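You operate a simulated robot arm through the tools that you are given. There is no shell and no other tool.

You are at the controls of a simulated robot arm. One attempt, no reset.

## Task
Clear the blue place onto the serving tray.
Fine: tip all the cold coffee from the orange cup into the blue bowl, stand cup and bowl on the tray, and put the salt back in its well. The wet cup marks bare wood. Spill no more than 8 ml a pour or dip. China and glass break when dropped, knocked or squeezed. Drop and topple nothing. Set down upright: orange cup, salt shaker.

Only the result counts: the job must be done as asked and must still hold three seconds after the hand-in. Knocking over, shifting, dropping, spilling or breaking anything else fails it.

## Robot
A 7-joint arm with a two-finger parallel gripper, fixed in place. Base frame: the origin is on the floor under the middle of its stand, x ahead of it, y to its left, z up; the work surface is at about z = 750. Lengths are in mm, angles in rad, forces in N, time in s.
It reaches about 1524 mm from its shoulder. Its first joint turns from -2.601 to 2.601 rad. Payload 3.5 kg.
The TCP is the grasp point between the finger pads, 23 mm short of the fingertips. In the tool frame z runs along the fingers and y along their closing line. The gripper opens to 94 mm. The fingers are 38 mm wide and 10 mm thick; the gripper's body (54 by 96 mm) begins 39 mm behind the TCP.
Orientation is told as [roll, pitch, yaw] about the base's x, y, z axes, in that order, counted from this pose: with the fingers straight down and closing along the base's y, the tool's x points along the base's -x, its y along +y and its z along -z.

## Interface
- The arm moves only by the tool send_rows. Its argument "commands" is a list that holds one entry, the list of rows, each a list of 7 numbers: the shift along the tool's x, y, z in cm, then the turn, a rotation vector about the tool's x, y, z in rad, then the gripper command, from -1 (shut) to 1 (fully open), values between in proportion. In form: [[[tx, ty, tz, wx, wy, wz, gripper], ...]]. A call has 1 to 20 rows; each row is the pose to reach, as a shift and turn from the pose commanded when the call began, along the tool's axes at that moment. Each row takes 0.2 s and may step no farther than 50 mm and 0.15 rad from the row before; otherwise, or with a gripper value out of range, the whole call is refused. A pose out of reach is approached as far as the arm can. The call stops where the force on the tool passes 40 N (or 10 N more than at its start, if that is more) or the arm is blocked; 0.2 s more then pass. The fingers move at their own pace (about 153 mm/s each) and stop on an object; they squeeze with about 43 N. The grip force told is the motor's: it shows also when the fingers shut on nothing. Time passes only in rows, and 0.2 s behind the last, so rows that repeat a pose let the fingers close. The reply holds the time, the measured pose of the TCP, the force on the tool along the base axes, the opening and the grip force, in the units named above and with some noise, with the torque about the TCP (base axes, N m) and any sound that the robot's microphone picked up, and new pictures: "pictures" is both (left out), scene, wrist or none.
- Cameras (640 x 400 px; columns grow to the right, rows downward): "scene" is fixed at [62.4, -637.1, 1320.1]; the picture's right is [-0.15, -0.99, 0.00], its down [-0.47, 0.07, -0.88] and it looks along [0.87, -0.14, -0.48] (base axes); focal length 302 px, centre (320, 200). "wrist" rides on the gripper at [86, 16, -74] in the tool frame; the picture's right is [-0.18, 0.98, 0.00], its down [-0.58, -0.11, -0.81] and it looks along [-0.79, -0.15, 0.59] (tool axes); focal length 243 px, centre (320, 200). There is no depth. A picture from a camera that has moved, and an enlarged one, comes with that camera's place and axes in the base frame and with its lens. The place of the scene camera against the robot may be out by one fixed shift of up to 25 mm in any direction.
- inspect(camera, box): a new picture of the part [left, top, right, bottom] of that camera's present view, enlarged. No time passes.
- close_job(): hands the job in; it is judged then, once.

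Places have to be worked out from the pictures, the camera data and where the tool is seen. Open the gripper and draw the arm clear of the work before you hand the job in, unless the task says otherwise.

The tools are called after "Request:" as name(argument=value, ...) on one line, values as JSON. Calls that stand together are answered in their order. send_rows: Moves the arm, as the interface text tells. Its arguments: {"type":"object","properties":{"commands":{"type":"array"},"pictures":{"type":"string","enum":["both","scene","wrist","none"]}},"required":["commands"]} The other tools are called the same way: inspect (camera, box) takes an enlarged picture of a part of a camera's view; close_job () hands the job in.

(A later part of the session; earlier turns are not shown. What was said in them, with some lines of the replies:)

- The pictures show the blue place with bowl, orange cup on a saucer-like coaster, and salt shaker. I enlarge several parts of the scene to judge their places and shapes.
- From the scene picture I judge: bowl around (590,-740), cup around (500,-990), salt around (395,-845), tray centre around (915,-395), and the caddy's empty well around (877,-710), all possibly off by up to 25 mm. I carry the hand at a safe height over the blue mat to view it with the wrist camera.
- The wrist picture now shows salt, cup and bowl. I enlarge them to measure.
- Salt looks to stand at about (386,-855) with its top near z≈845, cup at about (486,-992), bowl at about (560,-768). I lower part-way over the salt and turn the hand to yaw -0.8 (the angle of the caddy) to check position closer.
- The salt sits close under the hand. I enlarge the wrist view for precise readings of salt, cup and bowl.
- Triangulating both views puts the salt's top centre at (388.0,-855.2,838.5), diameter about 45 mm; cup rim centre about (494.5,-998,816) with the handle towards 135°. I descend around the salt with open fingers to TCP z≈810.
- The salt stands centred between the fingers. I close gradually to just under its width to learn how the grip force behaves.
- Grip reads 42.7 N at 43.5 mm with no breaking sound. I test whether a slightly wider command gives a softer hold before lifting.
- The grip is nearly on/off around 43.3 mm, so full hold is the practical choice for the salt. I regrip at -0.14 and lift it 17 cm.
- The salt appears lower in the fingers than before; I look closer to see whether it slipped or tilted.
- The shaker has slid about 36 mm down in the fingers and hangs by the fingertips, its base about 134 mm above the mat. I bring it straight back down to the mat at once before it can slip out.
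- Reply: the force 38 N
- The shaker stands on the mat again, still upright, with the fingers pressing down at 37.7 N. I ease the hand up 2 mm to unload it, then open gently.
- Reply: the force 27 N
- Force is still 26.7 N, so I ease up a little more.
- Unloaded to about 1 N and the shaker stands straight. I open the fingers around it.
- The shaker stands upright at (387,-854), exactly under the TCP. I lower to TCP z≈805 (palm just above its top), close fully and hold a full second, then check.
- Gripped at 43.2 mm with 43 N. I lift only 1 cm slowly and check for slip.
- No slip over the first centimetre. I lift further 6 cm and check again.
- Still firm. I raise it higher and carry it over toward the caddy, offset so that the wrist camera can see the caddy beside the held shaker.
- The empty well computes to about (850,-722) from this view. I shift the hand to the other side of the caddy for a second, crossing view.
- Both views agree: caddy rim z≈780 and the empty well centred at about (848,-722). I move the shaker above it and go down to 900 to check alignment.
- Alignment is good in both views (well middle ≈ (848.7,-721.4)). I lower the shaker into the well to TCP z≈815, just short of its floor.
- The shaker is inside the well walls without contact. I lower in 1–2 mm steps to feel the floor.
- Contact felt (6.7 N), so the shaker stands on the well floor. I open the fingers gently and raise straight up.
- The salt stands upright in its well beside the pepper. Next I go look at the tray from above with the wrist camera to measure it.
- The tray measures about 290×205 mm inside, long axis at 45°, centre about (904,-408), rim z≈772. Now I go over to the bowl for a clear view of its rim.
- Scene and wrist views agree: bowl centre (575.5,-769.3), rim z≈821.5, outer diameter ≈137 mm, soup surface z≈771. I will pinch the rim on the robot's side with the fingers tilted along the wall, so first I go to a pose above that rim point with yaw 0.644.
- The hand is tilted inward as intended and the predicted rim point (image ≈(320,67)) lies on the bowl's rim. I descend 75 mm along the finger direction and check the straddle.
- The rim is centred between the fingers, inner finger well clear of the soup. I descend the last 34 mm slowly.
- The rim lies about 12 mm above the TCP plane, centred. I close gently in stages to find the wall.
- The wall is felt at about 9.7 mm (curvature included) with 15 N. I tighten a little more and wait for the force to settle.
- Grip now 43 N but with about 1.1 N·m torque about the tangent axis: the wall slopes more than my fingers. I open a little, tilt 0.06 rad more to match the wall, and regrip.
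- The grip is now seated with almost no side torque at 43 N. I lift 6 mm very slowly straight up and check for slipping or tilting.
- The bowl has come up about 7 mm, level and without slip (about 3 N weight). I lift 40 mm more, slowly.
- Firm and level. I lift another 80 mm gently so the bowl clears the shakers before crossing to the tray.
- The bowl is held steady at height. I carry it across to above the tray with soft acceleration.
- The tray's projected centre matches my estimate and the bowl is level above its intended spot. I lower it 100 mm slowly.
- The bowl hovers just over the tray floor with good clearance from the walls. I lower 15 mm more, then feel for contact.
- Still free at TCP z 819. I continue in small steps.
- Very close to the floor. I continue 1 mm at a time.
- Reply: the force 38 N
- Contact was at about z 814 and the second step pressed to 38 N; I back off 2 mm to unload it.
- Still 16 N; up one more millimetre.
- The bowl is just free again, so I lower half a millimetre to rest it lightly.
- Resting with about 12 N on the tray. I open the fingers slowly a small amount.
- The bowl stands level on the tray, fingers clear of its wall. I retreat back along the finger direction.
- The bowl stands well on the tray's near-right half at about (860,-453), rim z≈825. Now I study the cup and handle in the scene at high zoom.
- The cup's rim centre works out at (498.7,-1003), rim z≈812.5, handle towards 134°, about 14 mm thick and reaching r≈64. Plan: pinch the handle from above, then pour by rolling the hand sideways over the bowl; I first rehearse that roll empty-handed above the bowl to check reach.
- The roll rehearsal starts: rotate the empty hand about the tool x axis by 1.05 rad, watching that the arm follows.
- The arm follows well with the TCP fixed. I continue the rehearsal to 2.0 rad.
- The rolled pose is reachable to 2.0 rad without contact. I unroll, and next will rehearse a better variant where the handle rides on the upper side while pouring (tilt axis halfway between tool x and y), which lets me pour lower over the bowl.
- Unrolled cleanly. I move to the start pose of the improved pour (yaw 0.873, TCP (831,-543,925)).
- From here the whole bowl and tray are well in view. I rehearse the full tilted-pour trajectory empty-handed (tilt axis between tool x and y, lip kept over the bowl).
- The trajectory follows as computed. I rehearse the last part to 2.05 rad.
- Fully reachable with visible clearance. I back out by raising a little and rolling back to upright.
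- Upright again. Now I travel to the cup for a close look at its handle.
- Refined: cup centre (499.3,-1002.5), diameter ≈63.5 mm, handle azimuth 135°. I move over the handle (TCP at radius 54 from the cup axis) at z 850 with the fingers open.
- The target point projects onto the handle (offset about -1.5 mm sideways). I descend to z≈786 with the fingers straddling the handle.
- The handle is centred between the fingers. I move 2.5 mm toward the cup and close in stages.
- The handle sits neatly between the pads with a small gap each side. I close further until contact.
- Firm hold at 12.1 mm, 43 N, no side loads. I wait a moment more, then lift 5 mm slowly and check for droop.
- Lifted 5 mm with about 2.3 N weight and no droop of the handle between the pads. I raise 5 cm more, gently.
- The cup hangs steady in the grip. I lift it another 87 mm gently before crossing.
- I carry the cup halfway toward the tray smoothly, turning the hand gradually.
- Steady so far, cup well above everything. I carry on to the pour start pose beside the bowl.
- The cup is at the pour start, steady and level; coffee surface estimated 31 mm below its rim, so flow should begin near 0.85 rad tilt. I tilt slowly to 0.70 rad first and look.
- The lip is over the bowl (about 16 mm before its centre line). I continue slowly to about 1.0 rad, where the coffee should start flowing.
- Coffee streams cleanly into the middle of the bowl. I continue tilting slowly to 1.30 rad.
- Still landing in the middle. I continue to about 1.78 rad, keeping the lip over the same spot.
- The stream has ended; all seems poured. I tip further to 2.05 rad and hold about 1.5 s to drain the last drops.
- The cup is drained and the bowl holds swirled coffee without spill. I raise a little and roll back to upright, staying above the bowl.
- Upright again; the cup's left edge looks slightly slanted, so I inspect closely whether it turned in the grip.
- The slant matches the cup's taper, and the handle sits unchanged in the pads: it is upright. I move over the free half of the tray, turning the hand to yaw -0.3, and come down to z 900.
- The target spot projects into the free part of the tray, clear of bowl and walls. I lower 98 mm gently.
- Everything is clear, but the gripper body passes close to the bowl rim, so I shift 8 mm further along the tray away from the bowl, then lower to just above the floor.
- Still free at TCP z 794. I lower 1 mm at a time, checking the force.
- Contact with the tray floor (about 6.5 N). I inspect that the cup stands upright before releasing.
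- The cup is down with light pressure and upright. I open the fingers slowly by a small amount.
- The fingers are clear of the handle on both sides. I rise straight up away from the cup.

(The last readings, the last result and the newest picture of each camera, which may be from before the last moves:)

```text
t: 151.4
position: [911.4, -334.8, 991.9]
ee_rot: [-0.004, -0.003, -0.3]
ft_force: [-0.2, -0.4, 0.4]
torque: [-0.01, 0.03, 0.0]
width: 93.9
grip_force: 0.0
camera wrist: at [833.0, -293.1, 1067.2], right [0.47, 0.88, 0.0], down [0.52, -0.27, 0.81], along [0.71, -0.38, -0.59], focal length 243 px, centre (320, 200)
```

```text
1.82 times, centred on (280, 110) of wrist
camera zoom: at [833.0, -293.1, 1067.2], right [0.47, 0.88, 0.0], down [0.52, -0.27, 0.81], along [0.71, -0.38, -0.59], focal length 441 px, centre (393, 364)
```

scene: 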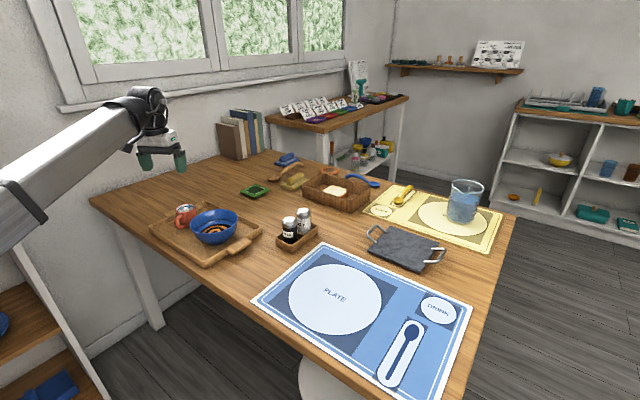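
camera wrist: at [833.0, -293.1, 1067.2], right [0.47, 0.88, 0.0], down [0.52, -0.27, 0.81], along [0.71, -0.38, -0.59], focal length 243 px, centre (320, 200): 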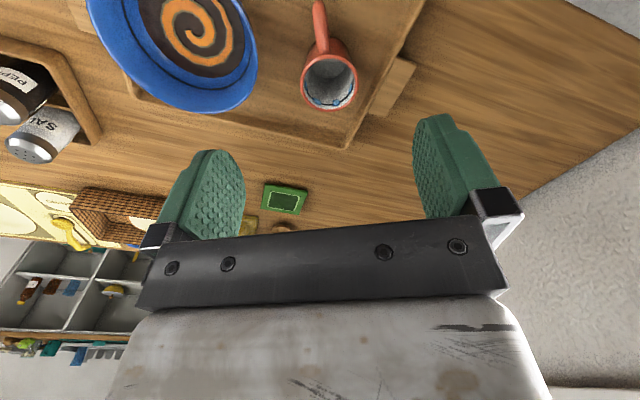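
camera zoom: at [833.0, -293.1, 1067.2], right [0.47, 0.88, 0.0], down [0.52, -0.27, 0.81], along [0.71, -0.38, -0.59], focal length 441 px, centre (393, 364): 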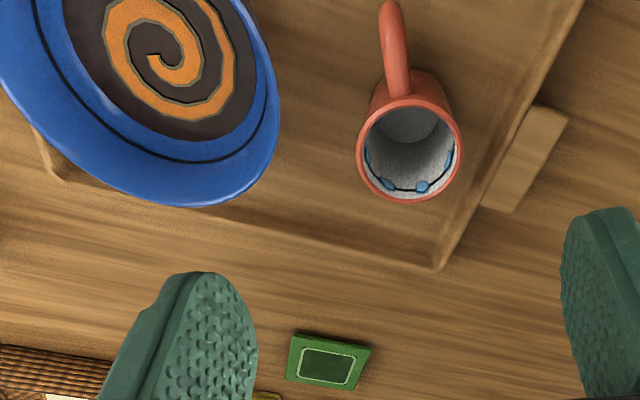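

The cup stands upright on the tray. I zoom in to verify it is empty, and check the rest of the scene.

Request:
inspect(camera="wrist", box=[290, 20, 370, 120])

Request:
inspect(camera="scene", box=[165, 190, 255, 260])

Request:
inspect(camera="wrist", box=[80, 0, 280, 120])

```text
4.00 times, centred on (330, 70) of wrist
camera zoom: at [833.0, -293.1, 1067.2], right [0.47, 0.88, 0.0], down [0.52, -0.27, 0.81], along [0.71, -0.38, -0.59], focal length 970 px, centre (280, 720)
```

zoom: 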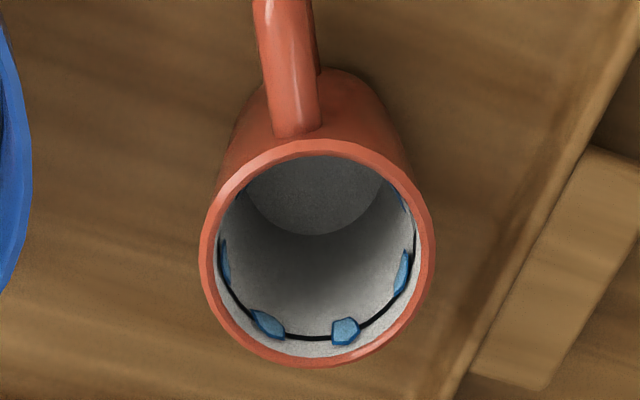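

```text
5.71 times, centred on (210, 225) of scene
camera zoom: at [62.4, -637.1, 1320.1], right [-0.15, -0.99, 0.0], down [-0.47, 0.07, -0.88], along [0.87, -0.14, -0.48], focal length 1726 px, centre (949, 57)
```

zoom: 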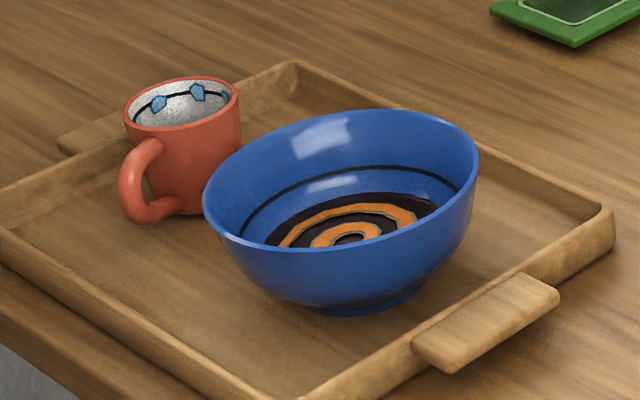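

```text
3.20 times, centred on (180, 60) of wrist
camera zoom: at [833.0, -293.1, 1067.2], right [0.47, 0.88, 0.0], down [0.52, -0.27, 0.81], along [0.71, -0.38, -0.59], focal length 776 px, centre (768, 648)
```

zoom: 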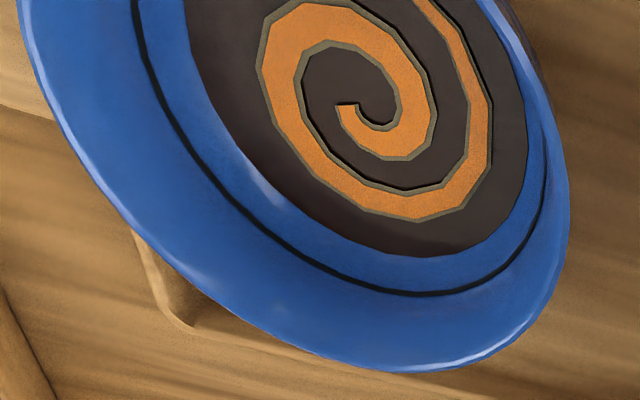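

The cup is empty, everything stands upright, and the coffee is in the bowl. I draw the arm up and back, clear of the table.

Request:
send_rows(commands=[[[0, 0, -3, 0, 0, 0, 1], [0, 0, -6, 0, 0, 0, 1], [2, 0.2, -9, 0, 0, 0, 1], [5, 0.5, -12, 0, 0, 0, 1], [8.5, 0.9, -14, 0, 0, 0, 1], [12, 1.3, -15, 0, 0, 0, 1], [15.5, 1.6, -15, 0, 0, 0, 1], [19, 2, -15, 0, 0, 0, 1], [22.5, 2.4, -15, 0, 0, 0, 1], [26, 2.7, -15, 0, 0, 0, 1], [29.5, 3.1, -15, 0, 0, 0, 1], [33, 3.5, -15, 0, 0, 0, 1], [36, 3.8, -15, 0, 0, 0, 1], [37.9, 4, -15, 0, 0, 0, 1], [37.9, 4, -15, 0, 0, 0, 1]]])

Request:
inspect(camera="scene", box=[80, 140, 520, 400])

Request:
inspect(camera="scene", box=[140, 180, 330, 290])

```text
t: 152.6
position: [846.7, -306.1, 1124.9]
ee_rot: [-0.008, -0.017, -0.304]
ft_force: [4.4, -2.5, -10.5]
torque: [-0.28, -0.54, 0.01]
width: 94.0
grip_force: 0.0
stopped in row 5: the force on the tool passed its limit at 59 N (the readings are from after the stop); the commanded pose is now the measured one
camera wrist: at [767.4, -262.7, 1198.8], right [0.47, 0.88, 0.0], down [0.51, -0.27, 0.82], along [0.72, -0.38, -0.58], focal length 243 px, centre (320, 200)
```

scene: 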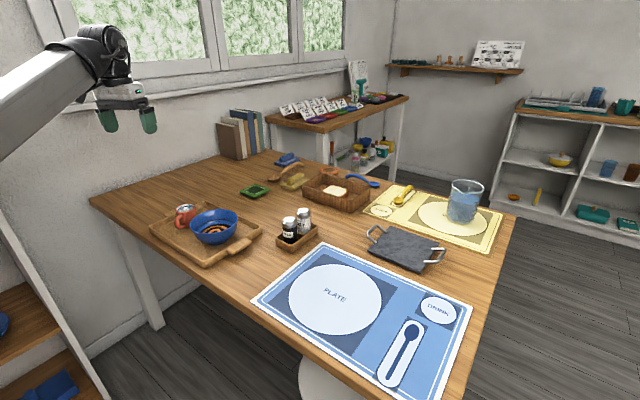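
wrist: 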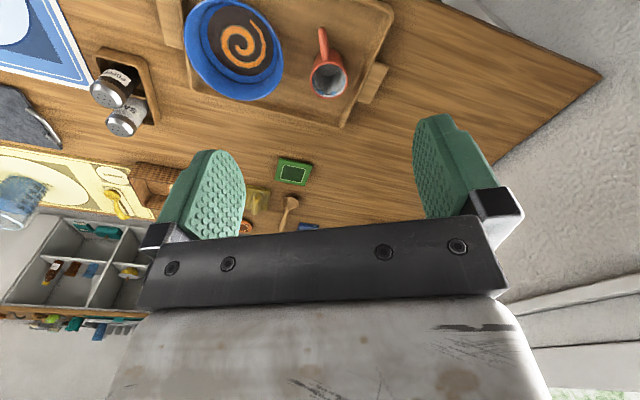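

```text
1.45 times, centred on (300, 270) of scene
camera zoom: at [62.4, -637.1, 1320.1], right [-0.15, -0.99, 0.0], down [-0.47, 0.07, -0.88], along [0.87, -0.14, -0.48], focal length 439 px, centre (349, 98)
```

zoom: 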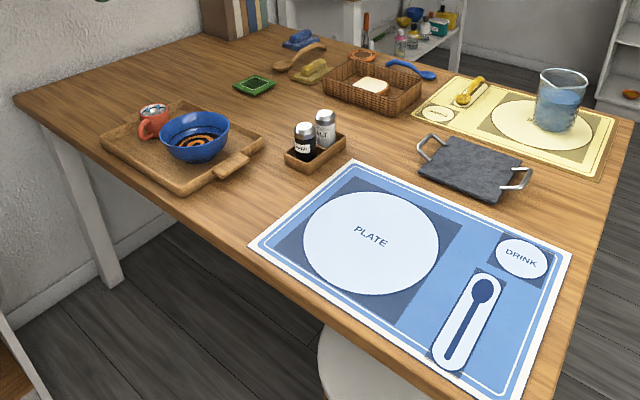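

```text
3.37 times, centred on (235, 235) of scene
camera zoom: at [62.4, -637.1, 1320.1], right [-0.15, -0.99, 0.0], down [-0.47, 0.07, -0.88], along [0.87, -0.14, -0.48], focal length 1017 px, centre (606, 82)
```

zoom: 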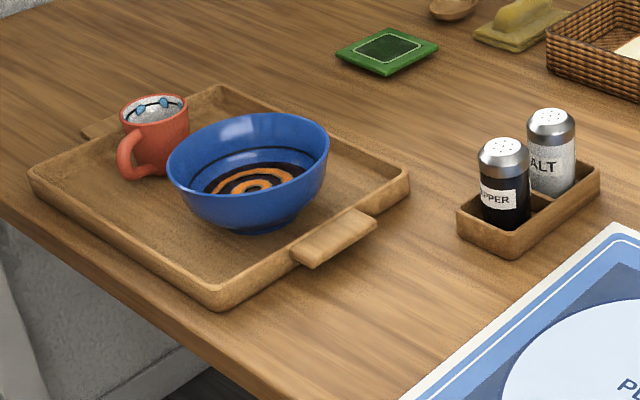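

The retreat stopped with a force spike although nothing on the table changed. I hold still one moment to read the residual force and look around the hand.

Request:
send_rows(commands=[[[0, 0, 0, 0, 0, 0, 1], [0, 0, 0, 0, 0, 0, 1]]])

Request:
inspect(camera="scene", box=[0, 0, 240, 160])

```text
t: 153.2
position: [847.8, -304.2, 1123.0]
ee_rot: [-0.007, -0.017, -0.302]
ft_force: [7.7, -2.9, -18.8]
torque: [-0.74, -0.85, -0.18]
width: 94.0
grip_force: 0.1
camera wrist: at [767.4, -262.6, 1198.6], right [0.47, 0.88, 0.0], down [0.51, -0.27, 0.82], along [0.72, -0.38, -0.58], focal length 243 px, centre (320, 200)
```

scene: 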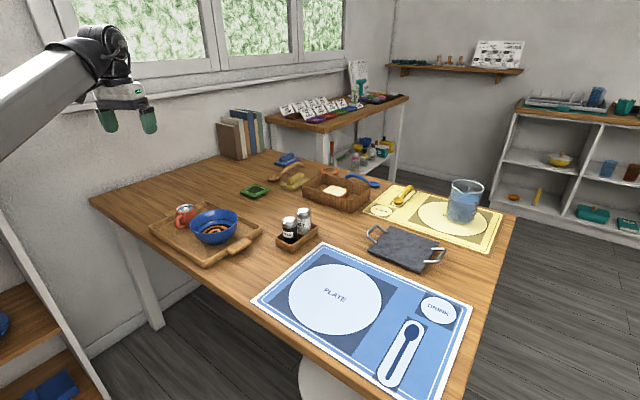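
wrist: 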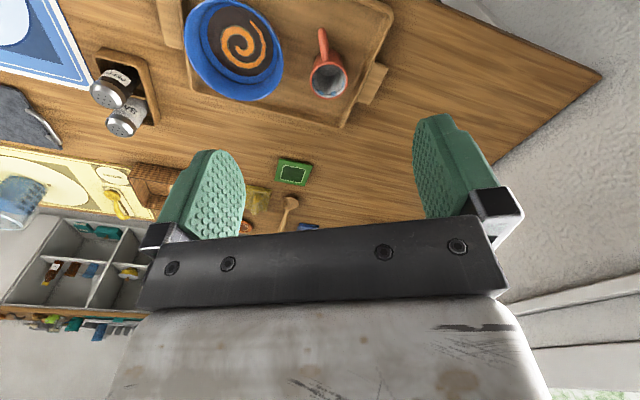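

```text
2.50 times, centred on (120, 80) of scene
camera zoom: at [62.4, -637.1, 1320.1], right [-0.15, -0.99, 0.0], down [-0.47, 0.07, -0.88], along [0.87, -0.14, -0.48], focal length 755 px, centre (820, 500)
```

zoom: 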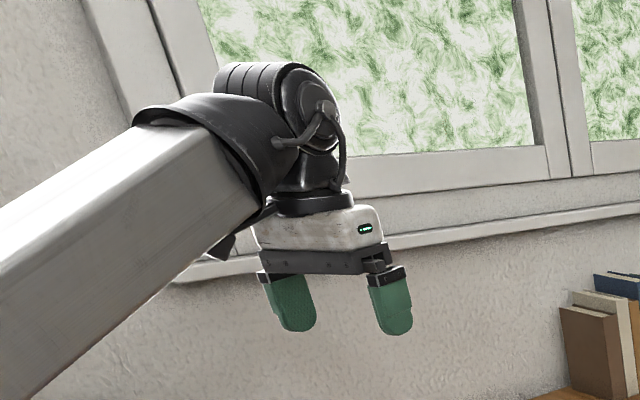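

The residual force fits the wrist camera pressing against my own forearm (self-contact), not anything on the table. I ease back outward and down.

Request:
send_rows(commands=[[[-1, 0, 0.8, 0, 0, 0, 1], [-2.5, 0, 1.8, 0, 0, 0, 1], [-4.5, 0, 3, 0, 0, 0, 1], [-6.5, 0, 4, 0, 0, 0, 1], [-6.5, 0, 4, 0, 0, 0, 1]]], pictures="scene")

```text
t: 154.4
position: [908.3, -323.5, 1084.7]
ee_rot: [-0.005, -0.013, -0.301]
ft_force: [-0.5, -0.2, 0.1]
torque: [-0.01, 0.0, -0.04]
width: 94.0
grip_force: 0.0
```

scene: 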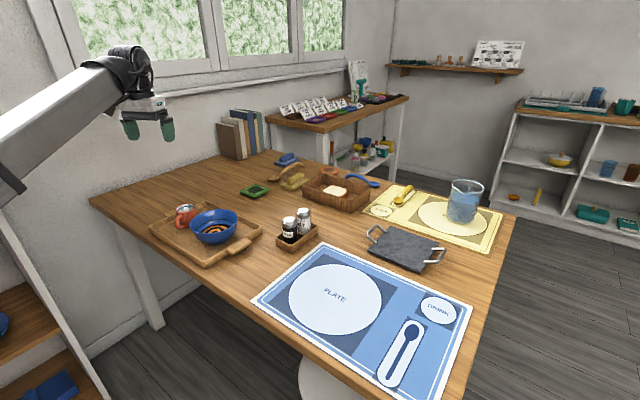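

Free of force again. I move to the starting pose, high above the table, where the arm had been clear.

Request:
send_rows(commands=[[[-0.4, -2, -0.2, 0, 0, -0.02, 1], [-1, -5, -0.5, 0, 0, -0.05, 1], [-1.7, -8.2, -0.9, 0, 0, -0.08, 1], [-2.4, -11.5, -1.3, 0, 0, -0.11, 1], [-3.1, -14.8, -1.7, 0, 0, -0.14, 1], [-3.8, -18.1, -2.1, 0, 0, -0.17, 1], [-4.5, -21.4, -2.5, 0, 0, -0.2, 1], [-5.2, -24.7, -2.9, 0, 0, -0.23, 1], [-5.9, -28, -3.3, 0, 0, -0.26, 1], [-6.5, -31, -3.5, 0, 0, -0.29, 1], [-6.8, -33.1, -3.5, 0, 0, -0.3, 1], [-6.8, -33.1, -3.5, 0, 0, -0.3, 1]]])

Request:
inspect(camera="scene", box=[140, 180, 330, 290])

Request:
inspect(camera="scene", box=[80, 140, 520, 400])

```text
t: 157.0
position: [875.7, -662.4, 1121.9]
ee_rot: [-0.011, -0.012, 0.0]
ft_force: [-0.1, 0.6, -0.9]
torque: [-0.01, -0.02, -0.02]
width: 93.8
grip_force: 0.1
camera wrist: at [788.0, -644.1, 1196.3], right [0.18, 0.98, -0.01], down [0.57, -0.1, 0.81], along [0.8, -0.15, -0.58], focal length 243 px, centre (320, 200)
```

scene: 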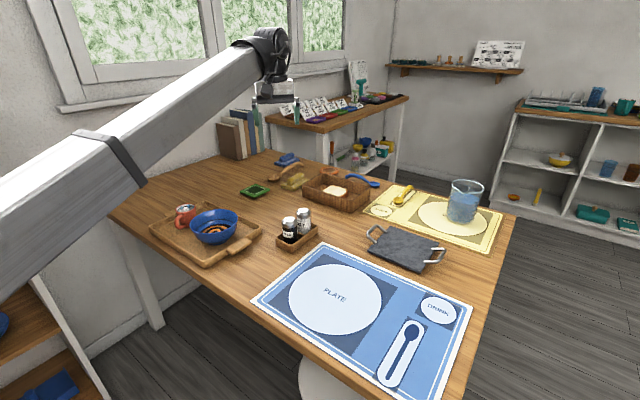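
wrist: 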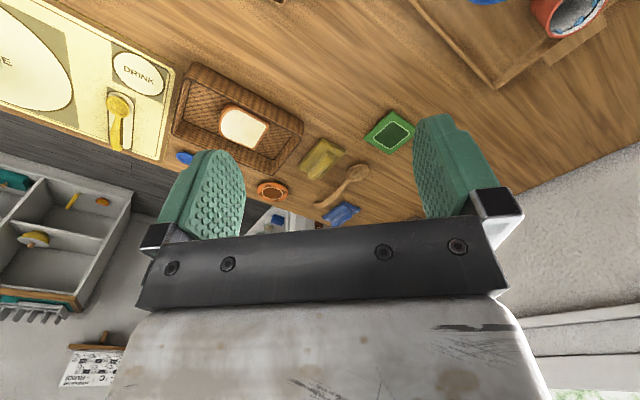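

```text
3.37 times, centred on (235, 235) of scene
camera zoom: at [62.4, -637.1, 1320.1], right [-0.15, -0.99, 0.0], down [-0.47, 0.07, -0.88], along [0.87, -0.14, -0.48], focal length 1017 px, centre (606, 82)
```

zoom: 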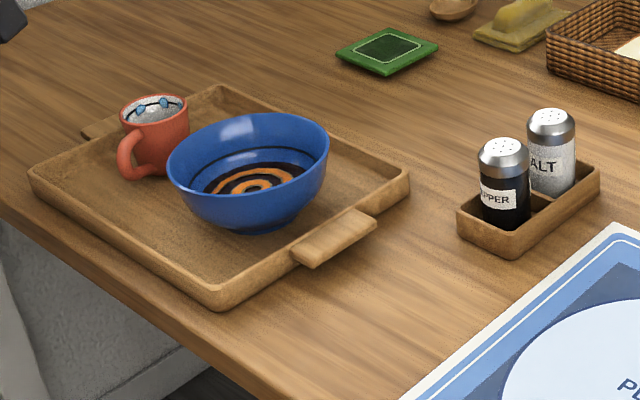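

```text
1.45 times, centred on (300, 270) of scene
camera zoom: at [62.4, -637.1, 1320.1], right [-0.15, -0.99, 0.0], down [-0.47, 0.07, -0.88], along [0.87, -0.14, -0.48], focal length 439 px, centre (349, 98)
```

zoom: 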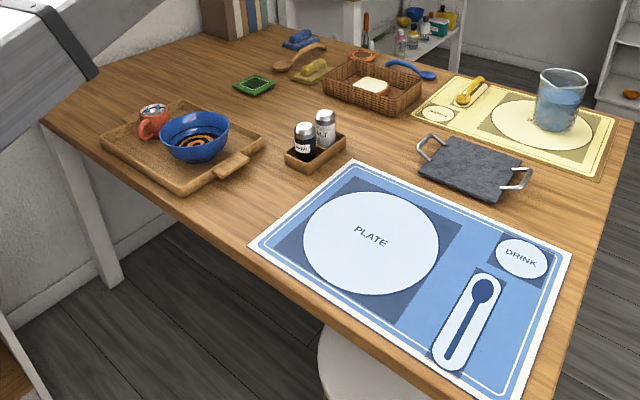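

The final views show the bowl with the coffee and the empty upright cup on the tray, salt upright in its well, everything else in place, and the arm clear with the gripper open. I hand the job in.

Request:
close_job()

```text
The job is handed in.
```

I handed the job in with the blue place cleared. The last pictures show no spill, no breakage and nothing else on the table moved.

- **Coffee:** it all went into the blue bowl in one pour. The close-up shows the orange cup empty.
- **Bowl and cup:** both stand on the serving tray, and the cup is upright. The wet cup never touched bare table wood.
- **Salt:** it stands upright in its well beside the pepper.

- **Salt slip:** on the first lift the shaker slid down in the fingers. I brought it straight back to the mat and gripped it again lower, and it stayed upright and unbroken.
- **Pressing on set-down:** the arm pressed the salt onto the mat with about 38 N that first time, and the bowl onto the tray with about the same. I eased off at once, and no crack was heard or seen.
- **Self-contact:** while drawing back at the end, the wrist camera touched the robot's own forearm and stopped the move. Nothing on the table was involved.

The arm is back at its starting pose above the table with the gripper open.
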